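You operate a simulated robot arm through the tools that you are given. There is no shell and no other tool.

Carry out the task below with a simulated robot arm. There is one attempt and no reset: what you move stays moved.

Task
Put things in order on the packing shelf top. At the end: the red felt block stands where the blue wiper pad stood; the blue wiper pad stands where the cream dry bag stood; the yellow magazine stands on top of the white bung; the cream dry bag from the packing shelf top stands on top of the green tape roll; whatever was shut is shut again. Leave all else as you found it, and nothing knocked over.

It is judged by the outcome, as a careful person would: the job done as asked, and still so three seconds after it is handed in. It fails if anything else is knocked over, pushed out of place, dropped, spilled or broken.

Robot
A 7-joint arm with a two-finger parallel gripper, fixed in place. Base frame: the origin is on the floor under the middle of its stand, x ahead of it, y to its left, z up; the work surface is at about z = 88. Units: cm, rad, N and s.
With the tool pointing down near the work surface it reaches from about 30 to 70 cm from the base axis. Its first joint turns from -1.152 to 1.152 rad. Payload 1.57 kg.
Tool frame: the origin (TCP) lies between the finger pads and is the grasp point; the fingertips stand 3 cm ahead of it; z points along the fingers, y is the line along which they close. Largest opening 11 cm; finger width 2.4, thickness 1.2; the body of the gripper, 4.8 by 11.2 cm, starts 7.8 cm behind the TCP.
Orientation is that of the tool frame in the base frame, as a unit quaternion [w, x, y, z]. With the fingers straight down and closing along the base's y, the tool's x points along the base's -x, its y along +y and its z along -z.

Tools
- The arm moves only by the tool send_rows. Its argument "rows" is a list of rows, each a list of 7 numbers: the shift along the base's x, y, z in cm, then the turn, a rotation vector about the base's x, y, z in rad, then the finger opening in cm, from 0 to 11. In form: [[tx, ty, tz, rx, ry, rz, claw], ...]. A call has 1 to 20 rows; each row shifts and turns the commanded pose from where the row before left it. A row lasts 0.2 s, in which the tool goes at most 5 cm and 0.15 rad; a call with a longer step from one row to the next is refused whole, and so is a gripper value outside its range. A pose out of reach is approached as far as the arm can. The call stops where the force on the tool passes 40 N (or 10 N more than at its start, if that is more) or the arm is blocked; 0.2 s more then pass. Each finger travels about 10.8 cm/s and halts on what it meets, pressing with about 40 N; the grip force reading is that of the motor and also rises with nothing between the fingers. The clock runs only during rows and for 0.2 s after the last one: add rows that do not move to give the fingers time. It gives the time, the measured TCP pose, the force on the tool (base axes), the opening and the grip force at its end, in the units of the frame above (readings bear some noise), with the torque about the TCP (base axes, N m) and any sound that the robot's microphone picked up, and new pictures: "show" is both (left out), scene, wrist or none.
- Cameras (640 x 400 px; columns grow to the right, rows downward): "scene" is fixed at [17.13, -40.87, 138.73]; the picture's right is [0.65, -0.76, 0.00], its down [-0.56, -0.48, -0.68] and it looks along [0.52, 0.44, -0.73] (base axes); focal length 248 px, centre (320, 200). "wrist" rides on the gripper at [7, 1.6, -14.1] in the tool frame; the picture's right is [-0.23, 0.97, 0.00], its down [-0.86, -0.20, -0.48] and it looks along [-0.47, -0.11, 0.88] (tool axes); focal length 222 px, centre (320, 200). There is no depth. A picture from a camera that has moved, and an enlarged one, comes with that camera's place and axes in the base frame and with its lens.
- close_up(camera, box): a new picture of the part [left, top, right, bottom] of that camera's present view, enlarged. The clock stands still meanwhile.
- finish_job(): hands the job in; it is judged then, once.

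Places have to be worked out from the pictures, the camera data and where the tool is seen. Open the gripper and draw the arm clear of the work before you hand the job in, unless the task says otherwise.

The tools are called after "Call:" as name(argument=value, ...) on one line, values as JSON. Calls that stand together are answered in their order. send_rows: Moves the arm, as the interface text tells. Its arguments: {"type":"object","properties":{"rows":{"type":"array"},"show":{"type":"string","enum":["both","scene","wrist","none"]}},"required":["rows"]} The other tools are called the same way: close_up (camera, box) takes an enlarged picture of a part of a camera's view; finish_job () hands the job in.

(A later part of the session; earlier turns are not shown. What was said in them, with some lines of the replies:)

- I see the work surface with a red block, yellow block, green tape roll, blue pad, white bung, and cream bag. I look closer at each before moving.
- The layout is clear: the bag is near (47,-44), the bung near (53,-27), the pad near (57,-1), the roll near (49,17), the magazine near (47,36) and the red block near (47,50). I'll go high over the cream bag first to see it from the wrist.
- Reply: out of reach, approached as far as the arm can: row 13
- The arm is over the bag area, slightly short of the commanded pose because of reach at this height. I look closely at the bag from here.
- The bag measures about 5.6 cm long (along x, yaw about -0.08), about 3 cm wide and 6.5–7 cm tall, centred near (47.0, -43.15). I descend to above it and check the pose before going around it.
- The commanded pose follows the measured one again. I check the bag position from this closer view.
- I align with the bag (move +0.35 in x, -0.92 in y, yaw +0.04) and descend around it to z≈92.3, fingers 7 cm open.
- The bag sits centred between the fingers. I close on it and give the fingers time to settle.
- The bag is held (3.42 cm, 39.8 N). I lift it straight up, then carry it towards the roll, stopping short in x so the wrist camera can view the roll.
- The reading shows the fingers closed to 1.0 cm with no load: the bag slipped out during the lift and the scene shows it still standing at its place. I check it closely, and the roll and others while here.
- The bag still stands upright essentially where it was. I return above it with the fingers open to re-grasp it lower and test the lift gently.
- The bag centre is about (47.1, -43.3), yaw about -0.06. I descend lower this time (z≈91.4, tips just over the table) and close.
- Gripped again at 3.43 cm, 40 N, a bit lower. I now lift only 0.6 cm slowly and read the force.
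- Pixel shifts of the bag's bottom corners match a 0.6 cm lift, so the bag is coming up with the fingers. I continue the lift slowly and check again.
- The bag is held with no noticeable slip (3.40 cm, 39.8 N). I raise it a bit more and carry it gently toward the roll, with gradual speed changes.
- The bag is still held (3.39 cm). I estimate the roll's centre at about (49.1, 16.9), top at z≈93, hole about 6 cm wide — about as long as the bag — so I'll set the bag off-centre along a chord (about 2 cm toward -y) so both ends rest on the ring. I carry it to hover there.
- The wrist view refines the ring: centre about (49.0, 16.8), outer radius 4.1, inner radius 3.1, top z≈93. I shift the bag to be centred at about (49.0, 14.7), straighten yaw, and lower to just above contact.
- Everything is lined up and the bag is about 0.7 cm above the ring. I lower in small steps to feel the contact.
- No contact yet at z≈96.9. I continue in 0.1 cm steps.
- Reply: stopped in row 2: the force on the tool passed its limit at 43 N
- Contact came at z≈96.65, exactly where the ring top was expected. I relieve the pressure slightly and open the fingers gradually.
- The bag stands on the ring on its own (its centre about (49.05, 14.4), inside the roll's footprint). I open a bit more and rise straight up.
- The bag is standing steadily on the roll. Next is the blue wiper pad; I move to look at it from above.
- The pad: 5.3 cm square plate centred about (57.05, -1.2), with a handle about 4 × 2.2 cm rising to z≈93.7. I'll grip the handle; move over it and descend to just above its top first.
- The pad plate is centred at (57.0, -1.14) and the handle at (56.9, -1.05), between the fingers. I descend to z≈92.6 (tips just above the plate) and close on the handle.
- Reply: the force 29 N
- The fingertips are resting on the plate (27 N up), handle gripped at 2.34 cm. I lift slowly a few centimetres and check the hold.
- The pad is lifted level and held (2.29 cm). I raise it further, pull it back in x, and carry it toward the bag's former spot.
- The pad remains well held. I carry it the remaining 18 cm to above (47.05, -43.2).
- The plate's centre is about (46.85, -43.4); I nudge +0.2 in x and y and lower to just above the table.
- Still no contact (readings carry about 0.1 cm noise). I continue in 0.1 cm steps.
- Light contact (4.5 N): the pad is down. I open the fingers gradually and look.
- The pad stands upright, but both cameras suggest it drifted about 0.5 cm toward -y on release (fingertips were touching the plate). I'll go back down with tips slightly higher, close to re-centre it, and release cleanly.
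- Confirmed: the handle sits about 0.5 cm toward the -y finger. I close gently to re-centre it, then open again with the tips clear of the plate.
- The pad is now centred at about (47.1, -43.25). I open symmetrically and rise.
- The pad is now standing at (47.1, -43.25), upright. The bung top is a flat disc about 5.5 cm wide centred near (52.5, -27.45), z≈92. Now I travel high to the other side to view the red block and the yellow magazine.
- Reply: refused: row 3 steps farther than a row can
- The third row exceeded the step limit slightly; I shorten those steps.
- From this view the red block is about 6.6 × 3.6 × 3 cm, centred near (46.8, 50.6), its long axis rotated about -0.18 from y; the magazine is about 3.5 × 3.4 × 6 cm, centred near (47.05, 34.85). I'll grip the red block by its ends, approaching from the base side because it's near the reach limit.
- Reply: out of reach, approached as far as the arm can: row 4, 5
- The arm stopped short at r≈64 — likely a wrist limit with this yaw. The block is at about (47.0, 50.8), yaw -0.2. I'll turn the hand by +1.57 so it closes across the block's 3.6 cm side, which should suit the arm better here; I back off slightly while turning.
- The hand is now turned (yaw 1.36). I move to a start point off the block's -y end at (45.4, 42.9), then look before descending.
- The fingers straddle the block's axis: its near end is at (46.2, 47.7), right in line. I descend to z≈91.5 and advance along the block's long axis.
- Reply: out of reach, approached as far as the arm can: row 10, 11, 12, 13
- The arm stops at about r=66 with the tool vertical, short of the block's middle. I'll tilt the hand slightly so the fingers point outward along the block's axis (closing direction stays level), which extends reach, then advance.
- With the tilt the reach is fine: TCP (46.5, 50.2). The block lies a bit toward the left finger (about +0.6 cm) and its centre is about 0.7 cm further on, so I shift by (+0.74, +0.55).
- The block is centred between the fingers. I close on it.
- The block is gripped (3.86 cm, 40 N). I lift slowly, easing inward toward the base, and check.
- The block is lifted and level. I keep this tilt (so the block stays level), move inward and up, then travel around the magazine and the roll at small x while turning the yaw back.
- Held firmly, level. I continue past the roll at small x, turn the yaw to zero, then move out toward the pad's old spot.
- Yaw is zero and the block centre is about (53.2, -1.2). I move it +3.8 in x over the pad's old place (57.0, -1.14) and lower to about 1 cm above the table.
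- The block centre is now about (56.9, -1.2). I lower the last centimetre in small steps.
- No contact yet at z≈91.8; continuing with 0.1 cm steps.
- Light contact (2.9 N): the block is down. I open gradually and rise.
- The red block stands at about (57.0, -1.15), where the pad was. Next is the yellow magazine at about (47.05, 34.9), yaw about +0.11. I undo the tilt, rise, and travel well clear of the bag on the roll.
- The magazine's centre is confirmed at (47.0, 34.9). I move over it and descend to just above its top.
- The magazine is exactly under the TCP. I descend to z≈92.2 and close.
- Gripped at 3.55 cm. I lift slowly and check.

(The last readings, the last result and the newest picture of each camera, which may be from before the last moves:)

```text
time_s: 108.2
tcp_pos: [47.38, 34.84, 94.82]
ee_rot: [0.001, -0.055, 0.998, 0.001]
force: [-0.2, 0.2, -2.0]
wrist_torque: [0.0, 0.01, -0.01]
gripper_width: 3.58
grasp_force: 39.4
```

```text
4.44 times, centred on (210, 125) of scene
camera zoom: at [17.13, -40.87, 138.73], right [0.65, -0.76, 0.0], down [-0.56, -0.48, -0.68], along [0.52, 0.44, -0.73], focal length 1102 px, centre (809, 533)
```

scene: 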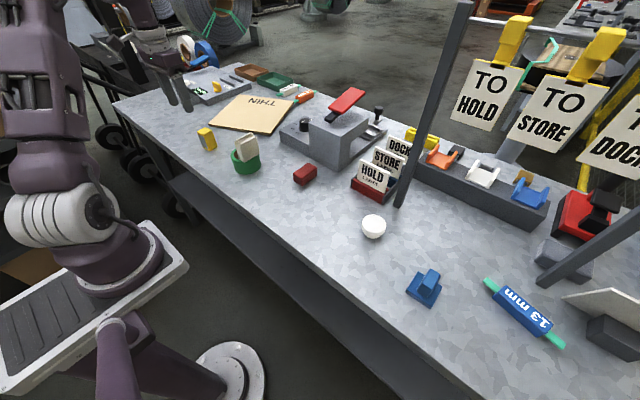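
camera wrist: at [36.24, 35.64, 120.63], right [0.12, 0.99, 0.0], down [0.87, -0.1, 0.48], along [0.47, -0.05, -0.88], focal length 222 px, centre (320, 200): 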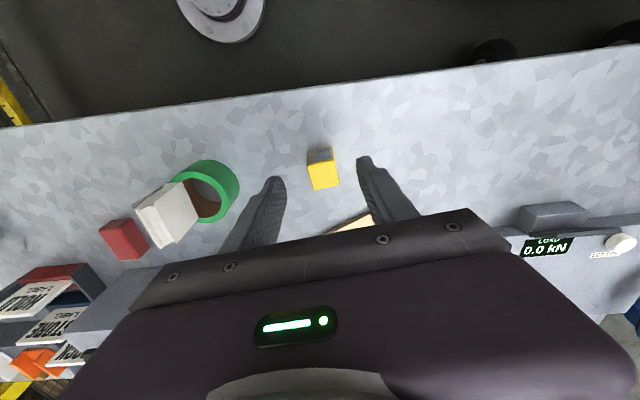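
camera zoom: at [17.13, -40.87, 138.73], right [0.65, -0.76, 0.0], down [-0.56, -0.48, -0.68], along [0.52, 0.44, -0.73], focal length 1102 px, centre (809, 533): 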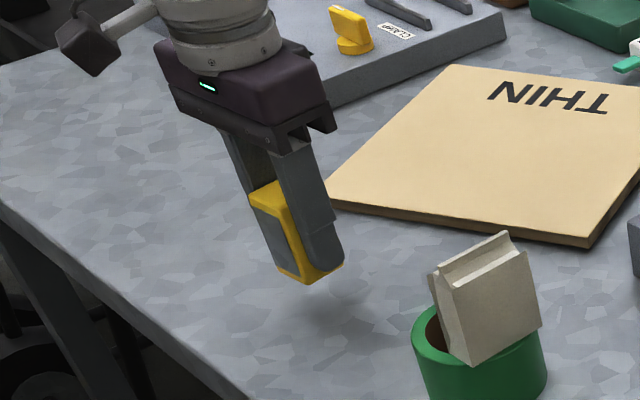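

The magazine is held. I raise it, pull inward, and carry it past the bag toward the bung side, squaring the yaw on the way.

Call:
send_rows(rows=[[-0.3, -0.2, 0.6, 0, 0, 0, 0.5], [-0.6, -0.5, 1.1, 0, 0, 0, 0.5], [-0.8, -0.9, 1.4, 0, 0, 0, 0.5], [-0.9, -1.3, 1.6, 0, 0, 0, 0.5], [-0.9, -1.7, 1.7, 0, 0, 0, 0.5], [-0.9, -2.0, 1.7, 0, 0, 0, 0.5], [-0.8, -2.2, 1.4, 0, 0, 0, 0.5], [-0.6, -2.4, 1.0, 0, 0, 0, 0.5], [-0.4, -2.5, 0.5, 0, 0, 0, 0.5], [0, -2.6, 0, 0, 0, -0.037, 0.5], [0, -2.6, 0, 0, 0, -0.037, 0.5], [0, -2.6, 0, 0, 0, -0.036, 0.5], [0, -2.6, 0, 0, 0, 0, 0.5], [0, -2.6, 0, 0, 0, 0, 0.5], [0, -2.6, 0, 0, 0, 0, 0.5], [0, -2.6, 0, 0, 0, 0, 0.5], [0, -2.6, 0, 0, 0, 0, 0.5], [0, -2.2, 0, 0, 0, 0, 0.5], [0, -1.5, 0, 0, 0, 0, 0.5], [0, -0.7, 0, 0, 0, 0, 0.5]], show="scene")

```text
time_s: 112.4
tcp_pos: [40.87, -4.22, 105.87]
ee_rot: [0.0, 0.0, 1.0, 0.001]
force: [-0.3, -0.7, -1.4]
wrist_torque: [0.02, -0.03, -0.02]
gripper_width: 3.57
grasp_force: 40.0
```

scene: 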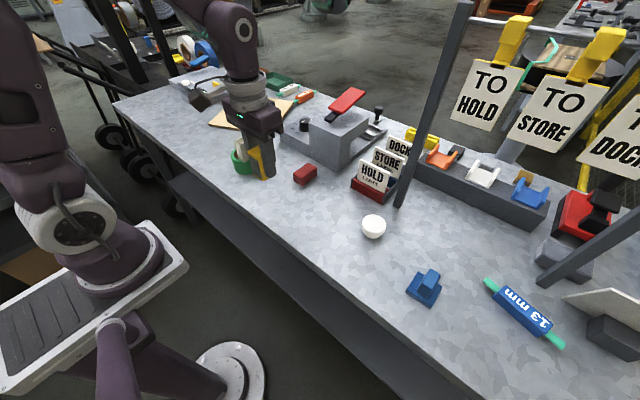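

Still held. I carry it on to just in front of the bung at about (46, -27.3) to line up.

Call:
send_rows(rows=[[0.1, -0.6, 0, 0, 0, 0, 0.5], [0.2, -1.2, 0, 0, 0, 0, 0.5], [0.3, -1.8, 0, 0, 0, 0, 0.5], [0.4, -2.3, 0, 0, 0, 0, 0.5], [0.5, -2.6, 0, 0, 0, 0, 0.5], [0.5, -2.6, 0, 0, 0, 0, 0.5], [0.5, -2.6, 0, 0, 0, 0, 0.5], [0.5, -2.6, 0, 0, 0, 0, 0.5], [0.5, -2.3, -0.2, 0, 0, 0, 0.5], [0.5, -1.8, -0.4, 0, 0, 0, 0.5], [0.4, -1.3, -0.6, 0, 0, 0, 0.5], [0.3, -0.9, -0.6, 0, 0, 0, 0.5], [0.1, -0.5, -0.4, 0, 0, 0, 0.5], [0, 0, 0, 0, 0, 0, 0.5]], show="both")

Call:
close_up(camera="wrist", box=[210, 90, 450, 250])

Call:
close_up(camera="scene", box=[320, 150, 430, 250])

```text
time_s: 115.4
tcp_pos: [45.88, -27.25, 103.52]
ee_rot: [0.0, 0.0, 1.0, 0.002]
force: [0.6, 0.5, -2.7]
wrist_torque: [-0.01, 0.01, 0.0]
gripper_width: 3.5
grasp_force: 40.1
camera wrist: at [38.92, -25.78, 117.58], right [0.23, 0.97, 0.0], down [0.86, -0.2, 0.48], along [0.47, -0.11, -0.88], focal length 222 px, centre (320, 200)
```

scene: 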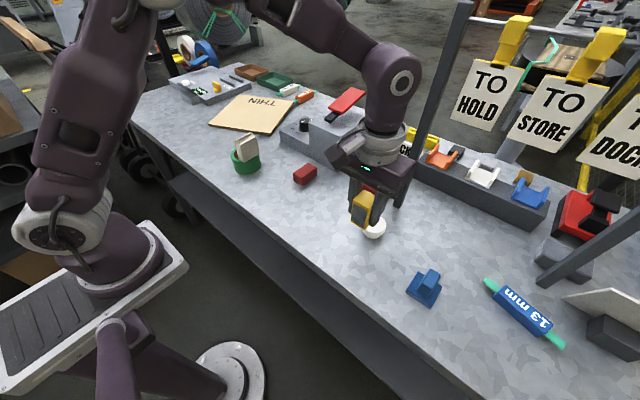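
wrist: 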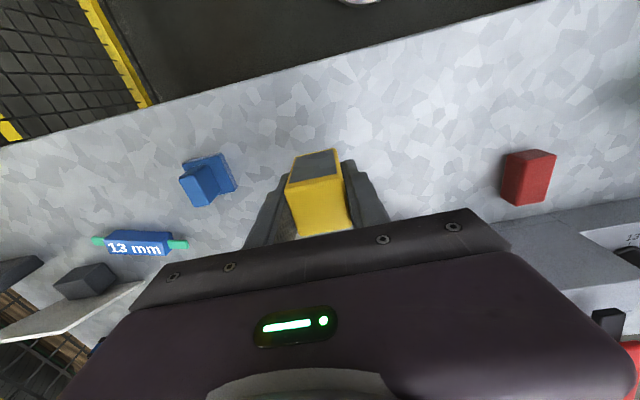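

```text
2.50 times, centred on (330, 170) of wrist
camera zoom: at [38.92, -25.78, 117.58], right [0.23, 0.97, 0.0], down [0.86, -0.2, 0.48], along [0.47, -0.11, -0.88], focal length 555 px, centre (295, 275)
```

zoom: 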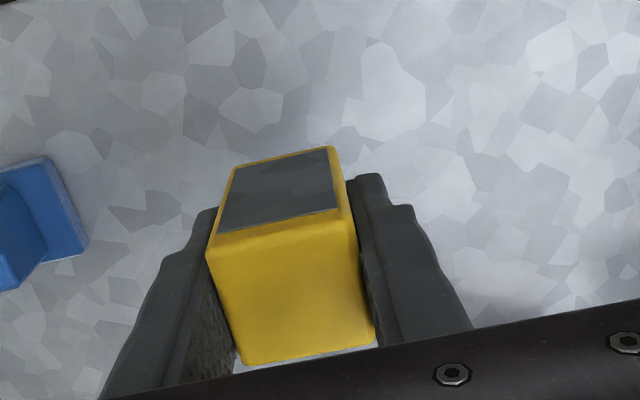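

```text
4.00 times, centred on (375, 200) of scene
camera zoom: at [17.13, -40.88, 138.73], right [0.65, -0.76, 0.0], down [-0.56, -0.48, -0.68], along [0.52, 0.44, -0.73], focal length 992 px, centre (100, 200)
```

zoom: 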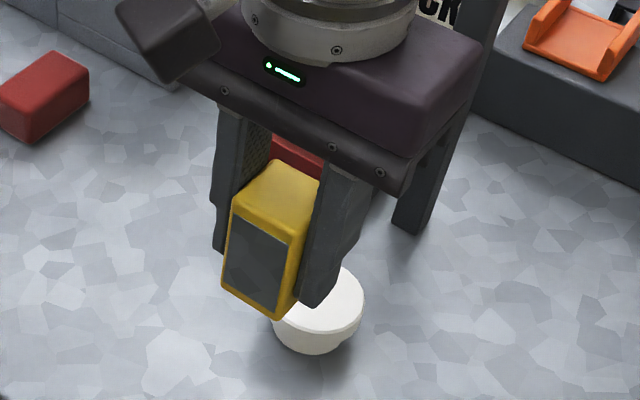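

The magazine's centre is at about TCP + (0.07, -0.2). I zoom on the bung to refine its centre and top height before placing.

Call:
send_rows(rows=[[-0.5, 1, 0, 0, 0, 0, 0.5], [-0.7, 2, 0, 0, 0, 0, 0.5], [-0.7, 2.5, 0, 0, 0, 0, 0.5], [-0.6, 2.5, 0, 0, 0, 0, 0.5], [-0.5, 2, 0, 0, 0, 0, 0.5], [0, 1, 0, 0, 0, 0, 0.5], [0, 0, 0, 0, 0, 0, 0.5]], show="wrist")

Call:
close_up(camera="scene", box=[350, 205, 400, 245])

Call:
close_up(camera="wrist", box=[150, 150, 310, 270])

```text
time_s: 117.0
tcp_pos: [42.74, -16.08, 103.51]
ee_rot: [0.0, -0.001, 1.0, 0.001]
force: [0.1, 0.5, -1.8]
wrist_torque: [0.0, 0.0, 0.01]
gripper_width: 3.55
grasp_force: 40.0
camera wrist: at [35.84, -14.69, 117.61], right [0.23, 0.97, 0.0], down [0.86, -0.2, 0.48], along [0.47, -0.11, -0.88], focal length 222 px, centre (320, 200)
```

wrist: 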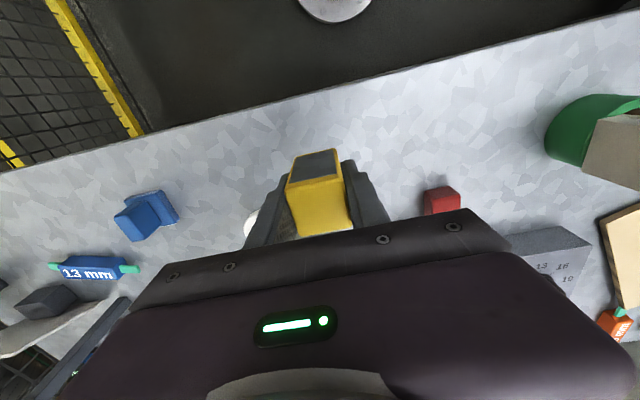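

```text
10.00 times, centred on (375, 225) of scene
camera zoom: at [17.13, -40.87, 138.73], right [0.65, -0.76, 0.0], down [-0.56, -0.48, -0.68], along [0.52, 0.44, -0.73], focal length 2479 px, centre (-230, -50)
```

zoom: 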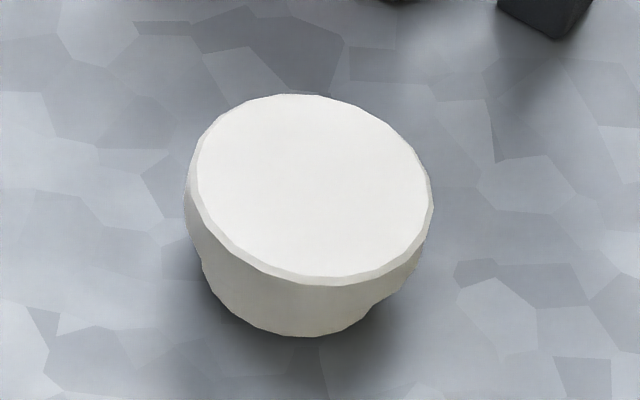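

```text
3.33 times, centred on (230, 210) of wrist
camera zoom: at [35.84, -14.69, 117.61], right [0.23, 0.97, 0.0], down [0.86, -0.2, 0.48], along [0.47, -0.11, -0.88], focal length 740 px, centre (620, 167)
```

zoom: 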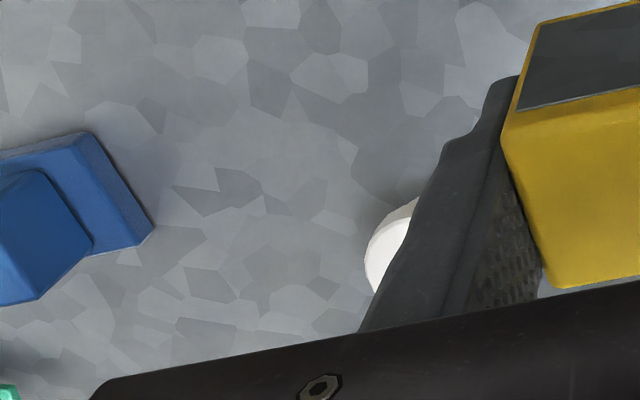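

The bung's disc is about 5.6 cm across, centred near (52.9, -27.2), top at z≈91.5. I move the magazine over it, still high.

Call:
send_rows(rows=[[0.4, -0.4, 0, 0, 0, 0, 0.5], [0.9, -1.0, 0, 0, 0, 0, 0.5], [1.4, -1.5, 0, 0, 0, 0, 0.5], [1.7, -1.9, 0, 0, 0, 0, 0.5], [1.8, -2.0, 0, 0, 0, 0, 0.5], [1.6, -1.8, -0.3, 0, 0, 0, 0.5], [1.2, -1.3, -0.7, 0, 0, 0, 0.5], [0.7, -0.7, -0.9, 0, 0, 0, 0.5], [0.35, -0.3, -0.8, 0, 0, 0, 0.5], [0, 0, -0.5, 0, 0, 0, 0.5], [0, 0, 0, 0, 0, 0, 0.5]], show="both")

Call:
close_up(camera="scene", box=[335, 165, 415, 245])

Call:
close_up(camera="wrist", box=[210, 90, 450, 250])

```text
time_s: 119.4
tcp_pos: [52.94, -26.98, 100.46]
ee_rot: [0.0, -0.001, 1.0, 0.001]
force: [0.8, -0.5, -1.1]
wrist_torque: [0.02, 0.01, -0.05]
gripper_width: 3.56
grasp_force: 40.1
camera wrist: at [46.0, -25.54, 114.55], right [0.23, 0.97, 0.0], down [0.86, -0.2, 0.48], along [0.47, -0.11, -0.88], focal length 222 px, centre (320, 200)
```

scene: 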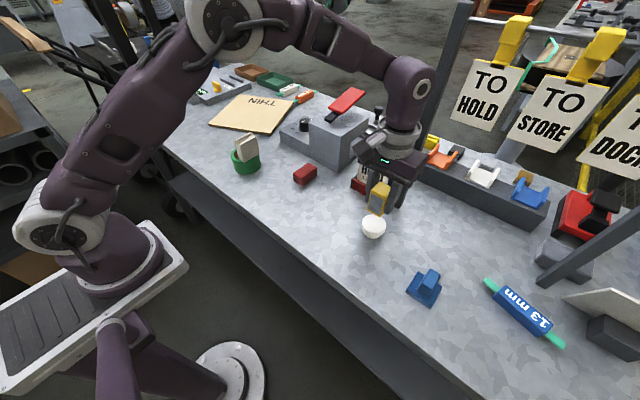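
wrist: 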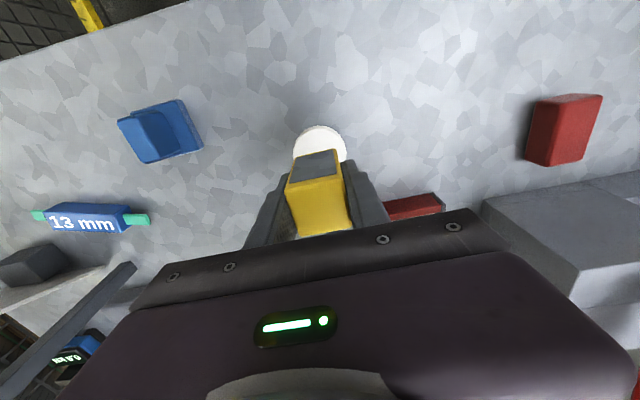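

```text
5.00 times, centred on (375, 205) of scene
camera zoom: at [17.14, -40.87, 138.73], right [0.65, -0.76, 0.0], down [-0.56, -0.48, -0.68], along [0.52, 0.44, -0.73], focal length 1240 px, centre (45, 175)
```

zoom: 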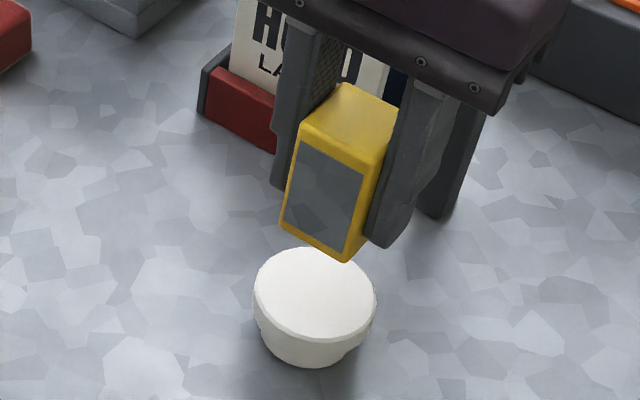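

```text
2.50 times, centred on (330, 170) of wrist
camera zoom: at [46.0, -25.54, 114.55], right [0.23, 0.97, 0.0], down [0.86, -0.2, 0.48], along [0.47, -0.11, -0.88], focal length 555 px, centre (295, 275)
```

zoom: 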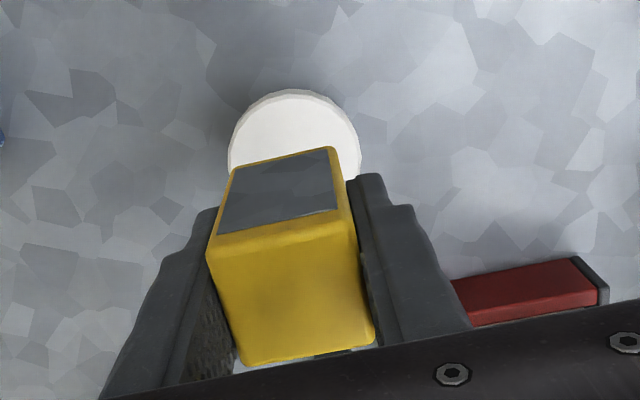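

The wrist view gives disc centre (53.0, -27.2) and magazine centre (53.0, -27.2): aligned. I lower toward contact (expected near z≈95.6).

Call:
send_rows(rows=[[0, 0, -0.5, 0, 0, 0, 0.5], [0, 0, -0.9, 0, 0, 0, 0.5], [0, 0, -0.9, 0, 0, 0, 0.5], [0, 0, -0.7, 0, 0, 0, 0.5], [0, 0, -0.4, 0, 0, 0, 0.5], [0, 0, -0.2, 0, 0, 0, 0.5], [0, 0, 0, 0, 0, 0, 0.5]], show="none")

Call:
close_up(camera="scene", box=[335, 165, 415, 245])

Call:
close_up(camera="wrist", box=[210, 90, 450, 250])

```text
time_s: 121.0
tcp_pos: [52.88, -27.15, 96.76]
ee_rot: [0.0, 0.0, 1.0, 0.001]
force: [-0.5, -1.1, -2.0]
wrist_torque: [-0.01, 0.03, 0.0]
gripper_width: 3.57
grasp_force: 40.4
```

```text
5.00 times, centred on (375, 205) of scene
camera zoom: at [17.14, -40.87, 138.73], right [0.65, -0.76, 0.0], down [-0.56, -0.48, -0.68], along [0.52, 0.44, -0.73], focal length 1240 px, centre (45, 175)
```

zoom: 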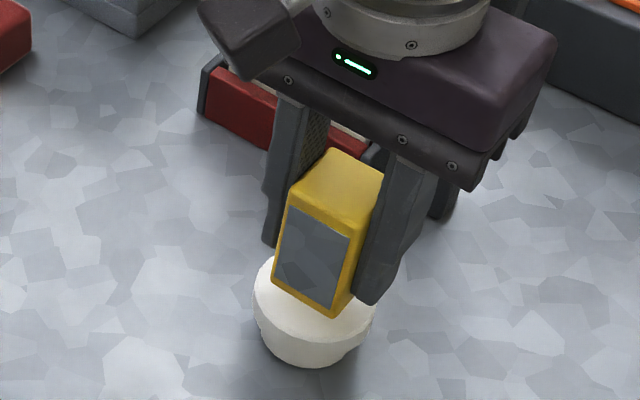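

```text
2.50 times, centred on (330, 170) of wrist
camera zoom: at [45.89, -25.73, 110.84], right [0.23, 0.97, 0.0], down [0.86, -0.2, 0.48], along [0.47, -0.11, -0.88], focal length 555 px, centre (295, 275)
```

zoom: 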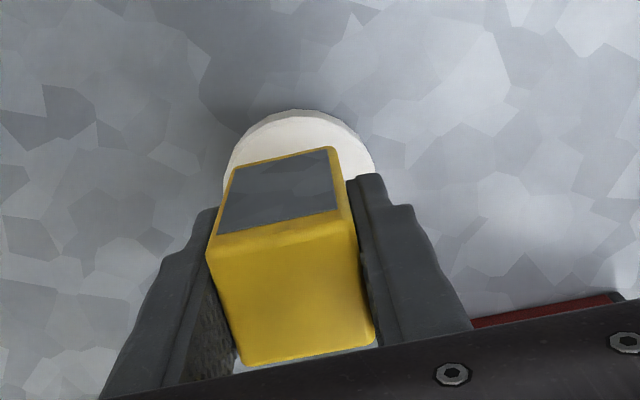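

The magazine is about 0.2 cm toward -y of the disc centre; I correct by +0.2 while lowering in small steps.

Call:
send_rows(rows=[[-0.05, 0.2, -0.3, 0, 0, 0, 0.5], [0, 0, -0.2, 0, 0, 0, 0.5], [0, 0, -0.1, 0, 0, 0, 0.5], [0, 0, 0, 0, 0, 0, 0.5]], show="none")

Call:
send_rows(rows=[[0, 0, -0.1, 0, 0, 0, 0.5], [0, 0, -0.1, 0, 0, 0, 0.5], [0, 0, 0, 0, 0, 0, 0.5]], show="none")

```text
time_s: 122.0
tcp_pos: [52.79, -26.88, 96.3]
ee_rot: [0.0, -0.002, 1.0, 0.001]
force: [-0.6, -0.8, -1.8]
wrist_torque: [0.04, 0.0, 0.0]
gripper_width: 3.56
grasp_force: 40.1
```

```text
time_s: 122.8
tcp_pos: [52.84, -26.91, 95.98]
ee_rot: [0.0, -0.001, 1.0, 0.001]
force: [0.3, 0.7, -1.0]
wrist_torque: [0.0, -0.03, 0.03]
gripper_width: 3.59
grasp_force: 40.0
```

Not in contact yet at z≈96.0. I continue in single 0.1 cm steps.

Call:
send_rows(rows=[[0, 0, -0.1, 0, 0, 0, 0.5], [0, 0, 0, 0, 0, 0, 0.5]], show="none")

Call:
send_rows(rows=[[0, 0, -0.1, 0, 0, 0, 0.5], [0, 0, 0, 0, 0, 0, 0.5]], show="none")

```text
time_s: 123.4
tcp_pos: [52.83, -26.94, 95.94]
ee_rot: [0.0, -0.001, 1.0, 0.001]
force: [-1.1, 0.0, -1.8]
wrist_torque: [0.01, 0.01, 0.02]
gripper_width: 3.56
grasp_force: 40.1
```

```text
time_s: 124.0
tcp_pos: [52.91, -26.94, 95.77]
ee_rot: [0.0, -0.001, 1.0, 0.001]
force: [-0.4, -0.3, -1.2]
wrist_torque: [0.02, 0.0, 0.03]
gripper_width: 3.57
grasp_force: 40.2
```

Still hanging free (force z about -1.5 N). Continuing down.

Call:
send_rows(rows=[[0, 0, -0.1, 0, 0, 0, 0.5], [0, 0, 0, 0, 0, 0, 0.5]], show="none")

Call:
send_rows(rows=[[0, 0, -0.08, 0, 0, 0, 0.5], [0, 0, 0, 0, 0, 0, 0.5]], show="none")

Call:
close_up(camera="scene", box=[335, 165, 415, 245])

```text
time_s: 124.6
tcp_pos: [52.83, -26.85, 95.68]
ee_rot: [-0.001, -0.001, 1.0, 0.002]
force: [0.9, 0.0, -2.3]
wrist_torque: [0.02, -0.01, -0.03]
gripper_width: 3.55
grasp_force: 39.8
```

```text
time_s: 125.2
tcp_pos: [52.9, -26.8, 95.62]
ee_rot: [0.0, -0.001, 1.0, 0.001]
force: [1.2, -0.6, -2.1]
wrist_torque: [-0.03, 0.01, 0.01]
gripper_width: 3.58
grasp_force: 40.6
```

```text
5.00 times, centred on (375, 205) of scene
camera zoom: at [17.14, -40.87, 138.73], right [0.65, -0.76, 0.0], down [-0.56, -0.48, -0.68], along [0.52, 0.44, -0.73], focal length 1240 px, centre (45, 175)
```

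zoom: 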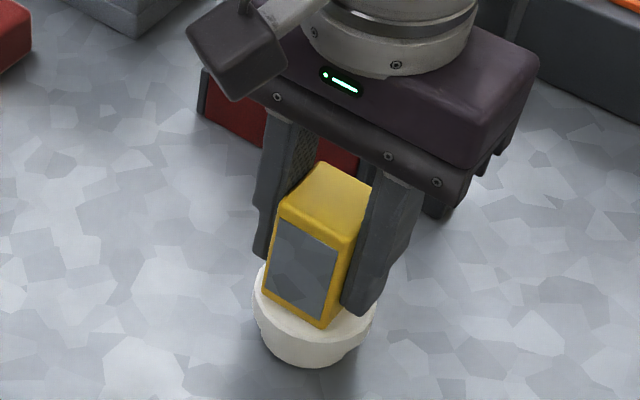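

The magazine is just above the disc. I keep stepping down until contact is felt.

Call:
send_rows(rows=[[0, 0, -0.08, 0, 0, 0, 0.5], [0, 0, 0, 0, 0, 0, 0.5]], show="none")

Call:
send_rows(rows=[[0, 0, -0.08, 0, 0, 0, 0.5], [0, 0, 0, 0, 0, 0, 0.5]], show="none")

```text
time_s: 125.8
tcp_pos: [52.85, -26.83, 95.51]
ee_rot: [0.0, 0.0, 1.0, 0.001]
force: [0.0, -0.2, -1.1]
wrist_torque: [-0.01, 0.02, 0.03]
gripper_width: 3.56
grasp_force: 40.3
```

```text
time_s: 126.4
tcp_pos: [52.7, -26.98, 95.55]
ee_rot: [0.0, 0.0, 1.0, 0.0]
force: [0.3, -0.5, -1.9]
wrist_torque: [0.01, 0.02, 0.01]
gripper_width: 3.55
grasp_force: 39.8
```

Call:
send_rows(rows=[[0, 0, -0.08, 0, 0, 0, 0.5], [0, 0, 0, 0, 0, 0, 0.5]], show="none")

Call:
send_rows(rows=[[0, 0, -0.08, 0, 0, 0, 0.5], [0, 0, 0, 0, 0, 0, 0.5]], show="none")

```text
time_s: 127.0
tcp_pos: [52.82, -26.98, 95.44]
ee_rot: [0.0, -0.001, 1.0, 0.001]
force: [-0.4, -0.2, 1.8]
wrist_torque: [-0.03, 0.02, -0.01]
gripper_width: 3.59
grasp_force: 40.1
```

```text
time_s: 127.6
tcp_pos: [52.85, -26.8, 95.28]
ee_rot: [0.0, -0.001, 1.0, 0.0]
force: [-1.9, -2.4, 9.6]
wrist_torque: [-0.14, 0.14, 0.0]
gripper_width: 3.56
grasp_force: 39.8
```

Contact found (9.6 N now). I relieve a touch and check the alignment before opening.

Call:
send_rows(rows=[[0, 0, 0.07, 0, 0, 0, 0.5], [0, 0, 0, 0, 0, 0, 0.5]], show="none")

Call:
close_up(camera="scene", box=[335, 165, 415, 245])

Call:
close_up(camera="wrist", box=[210, 90, 450, 250])

```text
time_s: 128.2
tcp_pos: [52.95, -26.96, 95.42]
ee_rot: [0.001, -0.001, 1.0, 0.001]
force: [1.2, -1.3, 6.2]
wrist_torque: [-0.11, -0.08, 0.0]
gripper_width: 3.55
grasp_force: 40.0
```

```text
5.00 times, centred on (375, 205) of scene
camera zoom: at [17.13, -40.87, 138.73], right [0.65, -0.76, 0.0], down [-0.56, -0.48, -0.68], along [0.52, 0.44, -0.73], focal length 1240 px, centre (45, 175)
```

zoom: 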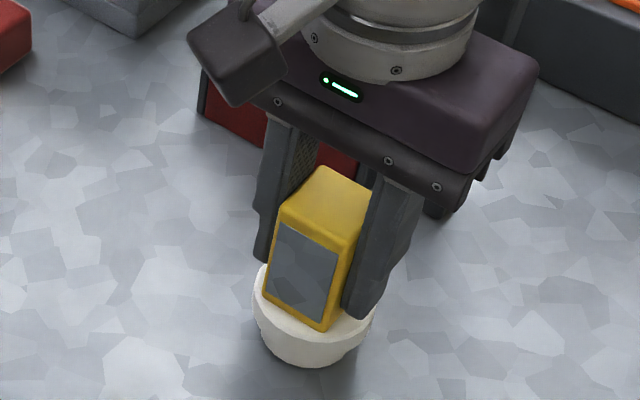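

```text
2.50 times, centred on (330, 170) of wrist
camera zoom: at [45.9, -25.45, 109.47], right [0.23, 0.97, 0.0], down [0.85, -0.2, 0.48], along [0.47, -0.11, -0.88], focal length 555 px, centre (295, 275)
```

zoom: 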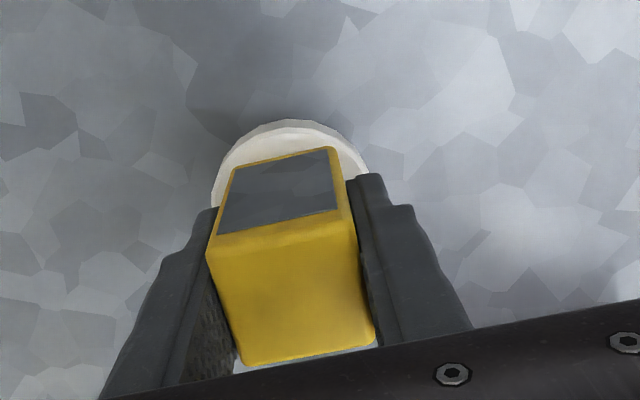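

The magazine's footprint lies within the disc. I open the fingers gradually and rise.

Call:
send_rows(rows=[[0, 0, 0, 0, 0, 0, 2], [0, 0, 0, 0, 0, 0, 3.2], [0, 0, 0, 0, 0, 0, 3.6], [0, 0, 0, 0, 0, 0, 3.9], [0, 0, 0, 0, 0, 0, 4.3], [0, 0, 0, 0, 0, 0, 4.8], [0, 0, 0, 0, 0, 0, 5.2], [0, 0, 0, 0, 0, 0, 5.2]], show="none")

Call:
close_up(camera="scene", box=[335, 165, 415, 245])

Call:
close_up(camera="wrist", box=[210, 90, 450, 250])

```text
time_s: 130.0
tcp_pos: [52.8, -26.84, 95.37]
ee_rot: [0.0, -0.001, 1.0, 0.001]
force: [-0.6, -0.7, 0.1]
wrist_torque: [0.01, 0.02, 0.0]
gripper_width: 5.19
grasp_force: 0.0
```

```text
5.00 times, centred on (375, 205) of scene
camera zoom: at [17.13, -40.87, 138.73], right [0.65, -0.76, 0.0], down [-0.56, -0.48, -0.68], along [0.52, 0.44, -0.73], focal length 1240 px, centre (45, 175)
```

zoom: 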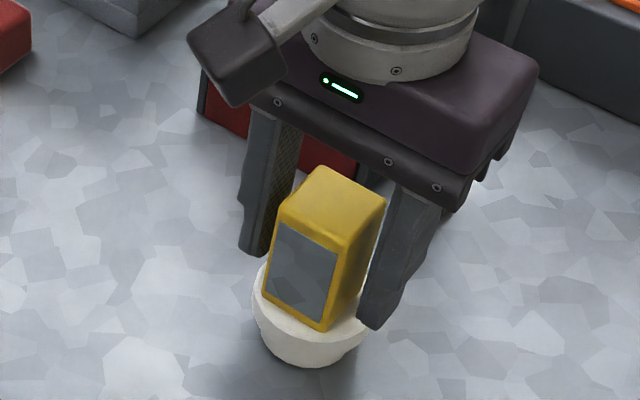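

```text
2.50 times, centred on (330, 170) of wrist
camera zoom: at [45.88, -25.46, 109.47], right [0.23, 0.97, 0.0], down [0.86, -0.2, 0.48], along [0.47, -0.11, -0.88], focal length 555 px, centre (295, 275)
```

zoom: 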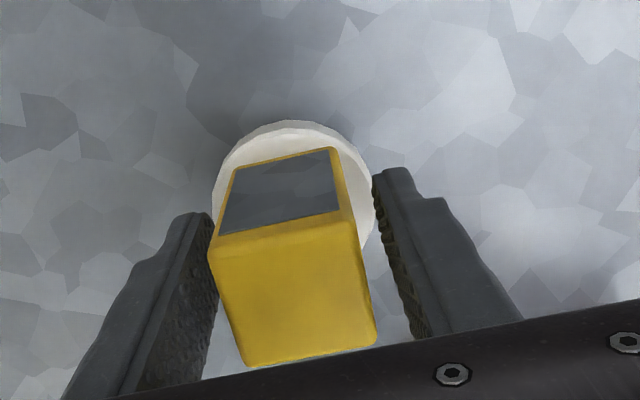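

It stands by itself with both fingers clear. I rise straight up.

Call:
send_rows(rows=[[0, 0.05, 0, 0, 0, 0, 5.6], [0, 0.05, 0.3, 0, 0, 0, 5.8], [0, 0, 0.8, 0, 0, 0, 5.8], [0, 0, 1.5, 0, 0, 0, 5.8], [0, 0, 2, 0, 0, 0, 5.8], [0, 0, 2.5, 0, 0, 0, 5.8], [0, 0, 2.5, 0, 0, 0, 5.8], [-0.5, 0, 1.5, 0, 0, 0, 5.8], [-1, 0, 0.5, 0, 0, 0, 5.8], [0, 0, 0, 0, 0, 0, 5.8]], show="both")

Call:
close_up(camera="wrist", box=[210, 90, 450, 250])

Call:
close_up(camera="scene", box=[335, 165, 415, 245])

```text
time_s: 132.2
tcp_pos: [51.4, -26.8, 107.03]
ee_rot: [0.001, 0.0, 1.0, 0.002]
force: [0.0, -0.2, -0.2]
wrist_torque: [0.0, 0.01, 0.02]
gripper_width: 5.81
grasp_force: 0.1
camera wrist: at [44.35, -25.32, 121.11], right [0.23, 0.97, 0.0], down [0.86, -0.2, 0.48], along [0.47, -0.11, -0.88], focal length 222 px, centre (320, 200)
```

scene: 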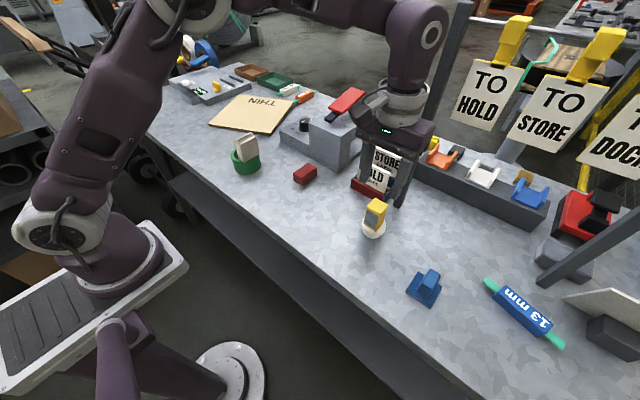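
wrist: 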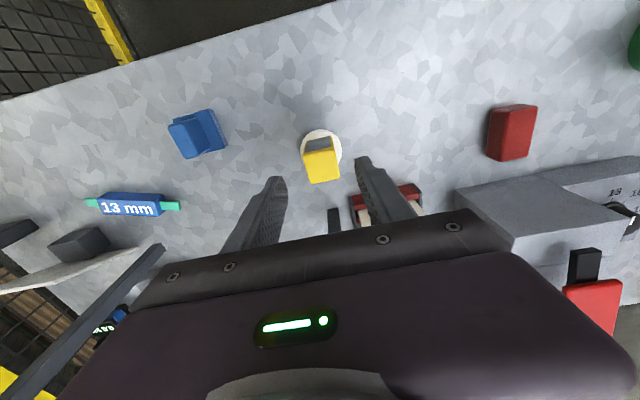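

```text
2.50 times, centred on (330, 170) of wrist
camera zoom: at [44.35, -25.32, 121.11], right [0.23, 0.97, 0.0], down [0.86, -0.2, 0.48], along [0.47, -0.11, -0.88], focal length 555 px, centre (295, 275)
```

zoom: 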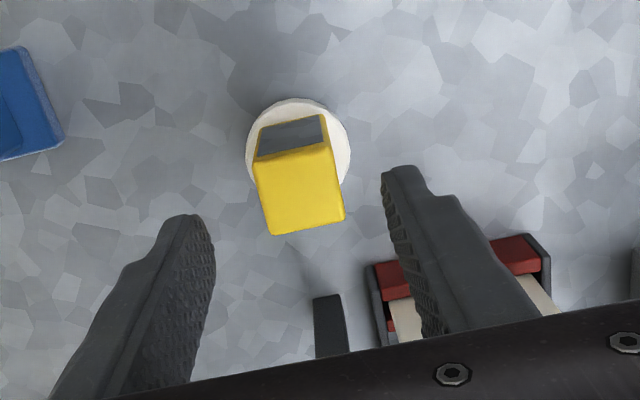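

```text
5.00 times, centred on (375, 205) of scene
camera zoom: at [17.13, -40.87, 138.73], right [0.65, -0.76, 0.0], down [-0.56, -0.48, -0.68], along [0.52, 0.44, -0.73], focal length 1240 px, centre (45, 175)
```

zoom: 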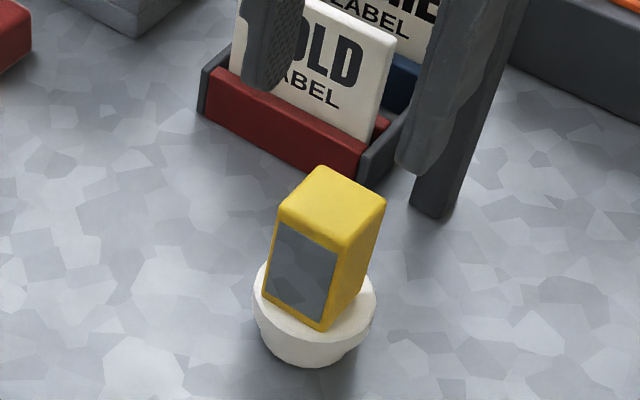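

The magazine stands centred on the bung. I withdraw the arm back and up, then do a final inspection.

Call:
send_rows(rows=[[-2, 0.5, 1, 0, 0, 0, 6], [-3, 1, 1.5, 0, 0, 0, 7], [-3, 2, 1.5, 0, 0, 0, 8], [-3, 3, 1, 0, 0, 0, 9], [-2, 3.5, 1, 0, 0, 0, 10], [-1.5, 4, 0.5, 0, 0, 0, 11], [-1, 4, 0, 0, 0, 0, 11], [0, 4, 0, 0, 0, 0, 11], [0, 3, 0, 0, 0, 0, 11], [0, 1.5, 0, 0, 0, 0, 11], [0, 0, 0, 0, 0, 0, 11]], show="both")

Call:
close_up(camera="scene", box=[210, 110, 430, 250])

Call:
close_up(camera="scene", box=[340, 180, 560, 320])

Call:
close_up(camera="scene", box=[205, 115, 285, 185])

```text
time_s: 134.6
tcp_pos: [35.93, -0.17, 113.45]
ee_rot: [0.0, -0.001, 1.0, 0.001]
force: [-0.1, 0.3, -0.4]
wrist_torque: [0.03, 0.01, -0.02]
gripper_width: 11.04
grasp_force: 0.1
camera wrist: at [28.96, 1.11, 127.52], right [0.23, 0.97, 0.0], down [0.86, -0.2, 0.48], along [0.47, -0.11, -0.88], focal length 222 px, centre (320, 200)
```

scene: 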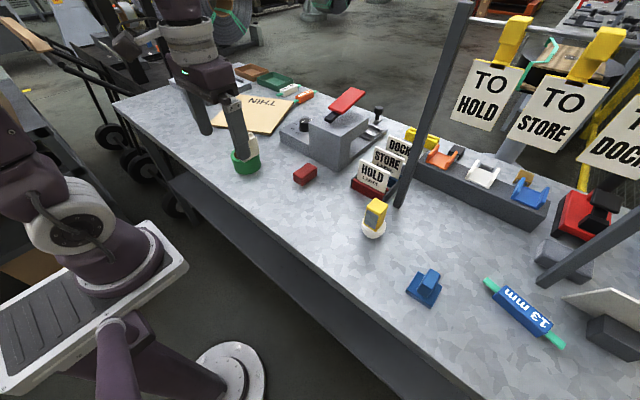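
wrist: 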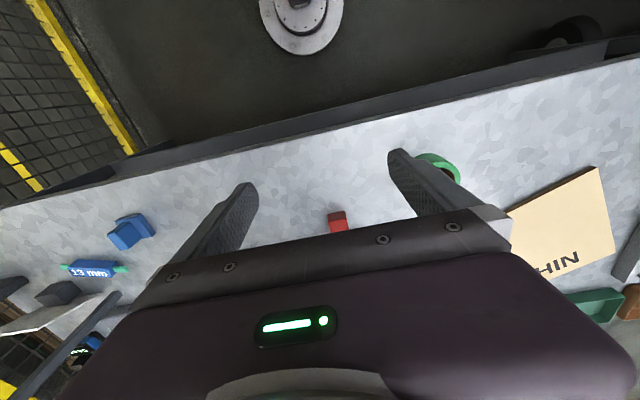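

```text
2.86 times, centred on (320, 180) of scene
camera zoom: at [17.13, -40.87, 138.73], right [0.65, -0.76, 0.0], down [-0.56, -0.48, -0.68], along [0.52, 0.44, -0.73], focal length 708 px, centre (320, 257)
```

zoom: 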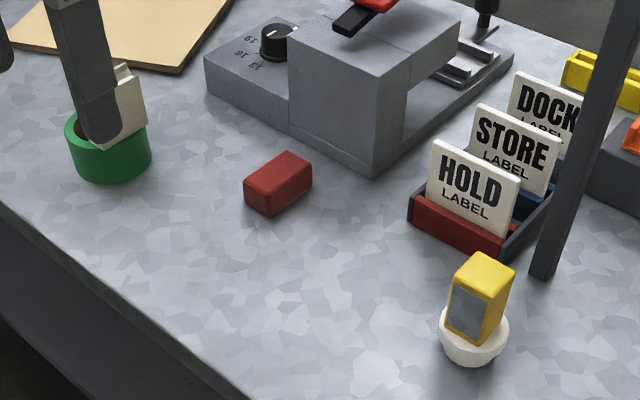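

```text
2.86 times, centred on (450, 250) of scene
camera zoom: at [17.13, -40.87, 138.73], right [0.65, -0.76, 0.0], down [-0.56, -0.48, -0.68], along [0.52, 0.44, -0.73], focal length 708 px, centre (-51, 57)
```

zoom: 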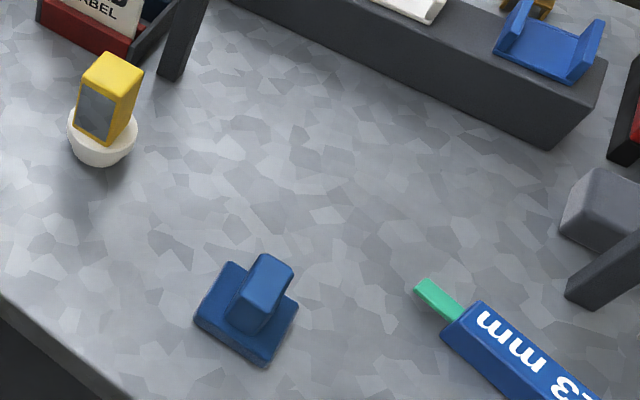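

```text
5.71 times, centred on (245, 150) of scene
camera zoom: at [17.13, -40.87, 138.73], right [0.65, -0.76, 0.0], down [-0.56, -0.48, -0.68], along [0.52, 0.44, -0.73], focal length 1417 px, centre (749, 486)
```

zoom: 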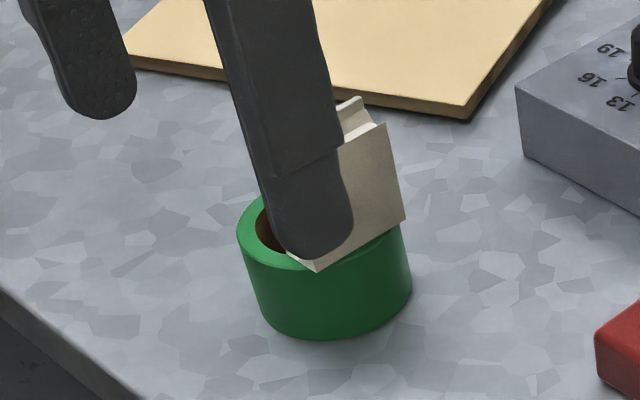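

All pieces look right; the finger only overlaps the bag in the camera view. I move the arm a little more aside and check the bag without obstruction.

Call:
send_rows(rows=[[-0.5, -2, 0.5, 0, 0, 0, 11], [-0.5, -4, 0.5, 0, 0, 0, 11], [-0.5, -4, 0.5, 0, 0, 0, 11], [0, -3, 0, 0, 0, 0, 11], [0, 0, 0, 0, 0, 0, 11], [0, 0, 0, 0, 0, 0, 11]], show="scene")

Call:
close_up(camera="scene", box=[165, 105, 325, 205])

```text
time_s: 136.0
tcp_pos: [34.25, -13.17, 115.01]
ee_rot: [-0.001, -0.001, 1.0, 0.001]
force: [-0.1, 0.0, 0.7]
wrist_torque: [-0.03, 0.0, 0.0]
gripper_width: 11.01
grasp_force: 0.1
```

scene: 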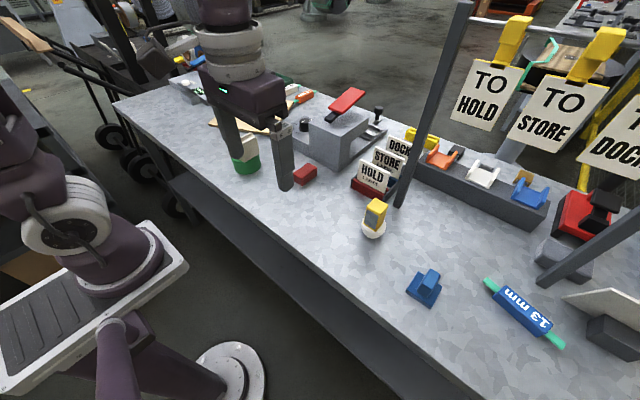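

```text
4.00 times, centred on (245, 155) of scene
camera zoom: at [17.13, -40.87, 138.73], right [0.65, -0.76, 0.0], down [-0.56, -0.48, -0.68], along [0.52, 0.44, -0.73], focal length 992 px, centre (620, 380)
```

zoom: 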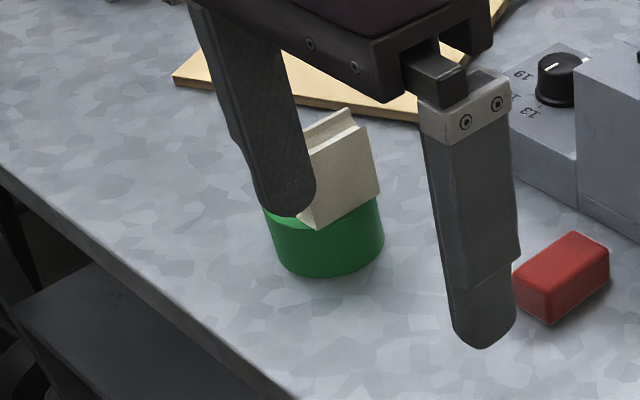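

The cream bag stands upright on the roll, the red block is where the pad was, and the pad is where the bag was. The magazine stands on the bung. Nothing needed shutting. The gripper is open and the arm is clear, so I hand the job in.

Call:
finish_job()

```text
The job is handed in.
```

I've handed the job in with all four pieces where you asked. The last camera views showed them upright and steady, and nothing was knocked over.

- **Red felt block:** it stands at about (57.0, -1.15), where the blue wiper pad stood.
- **Blue wiper pad:** it stands at about (47.1, -43.25), where the cream dry bag stood. It drifted about 0.5 cm on release, so I went back and re-centred it.
- **Yellow magazine:** it stands on top of the white bung, roughly centred.
- **Cream dry bag:** it stands on top of the green tape roll, about 2.4 cm off the roll's centre. I offset it on purpose: the roll's hole is about as long as the bag, and a centred bag could have dropped in.

On my first try the bag slipped out of the fingers as I lifted. It stayed upright in its place, and the second, lower grip held.

Nothing was opened during the work, so nothing needed shutting. The gripper is open and the arm is drawn clear.
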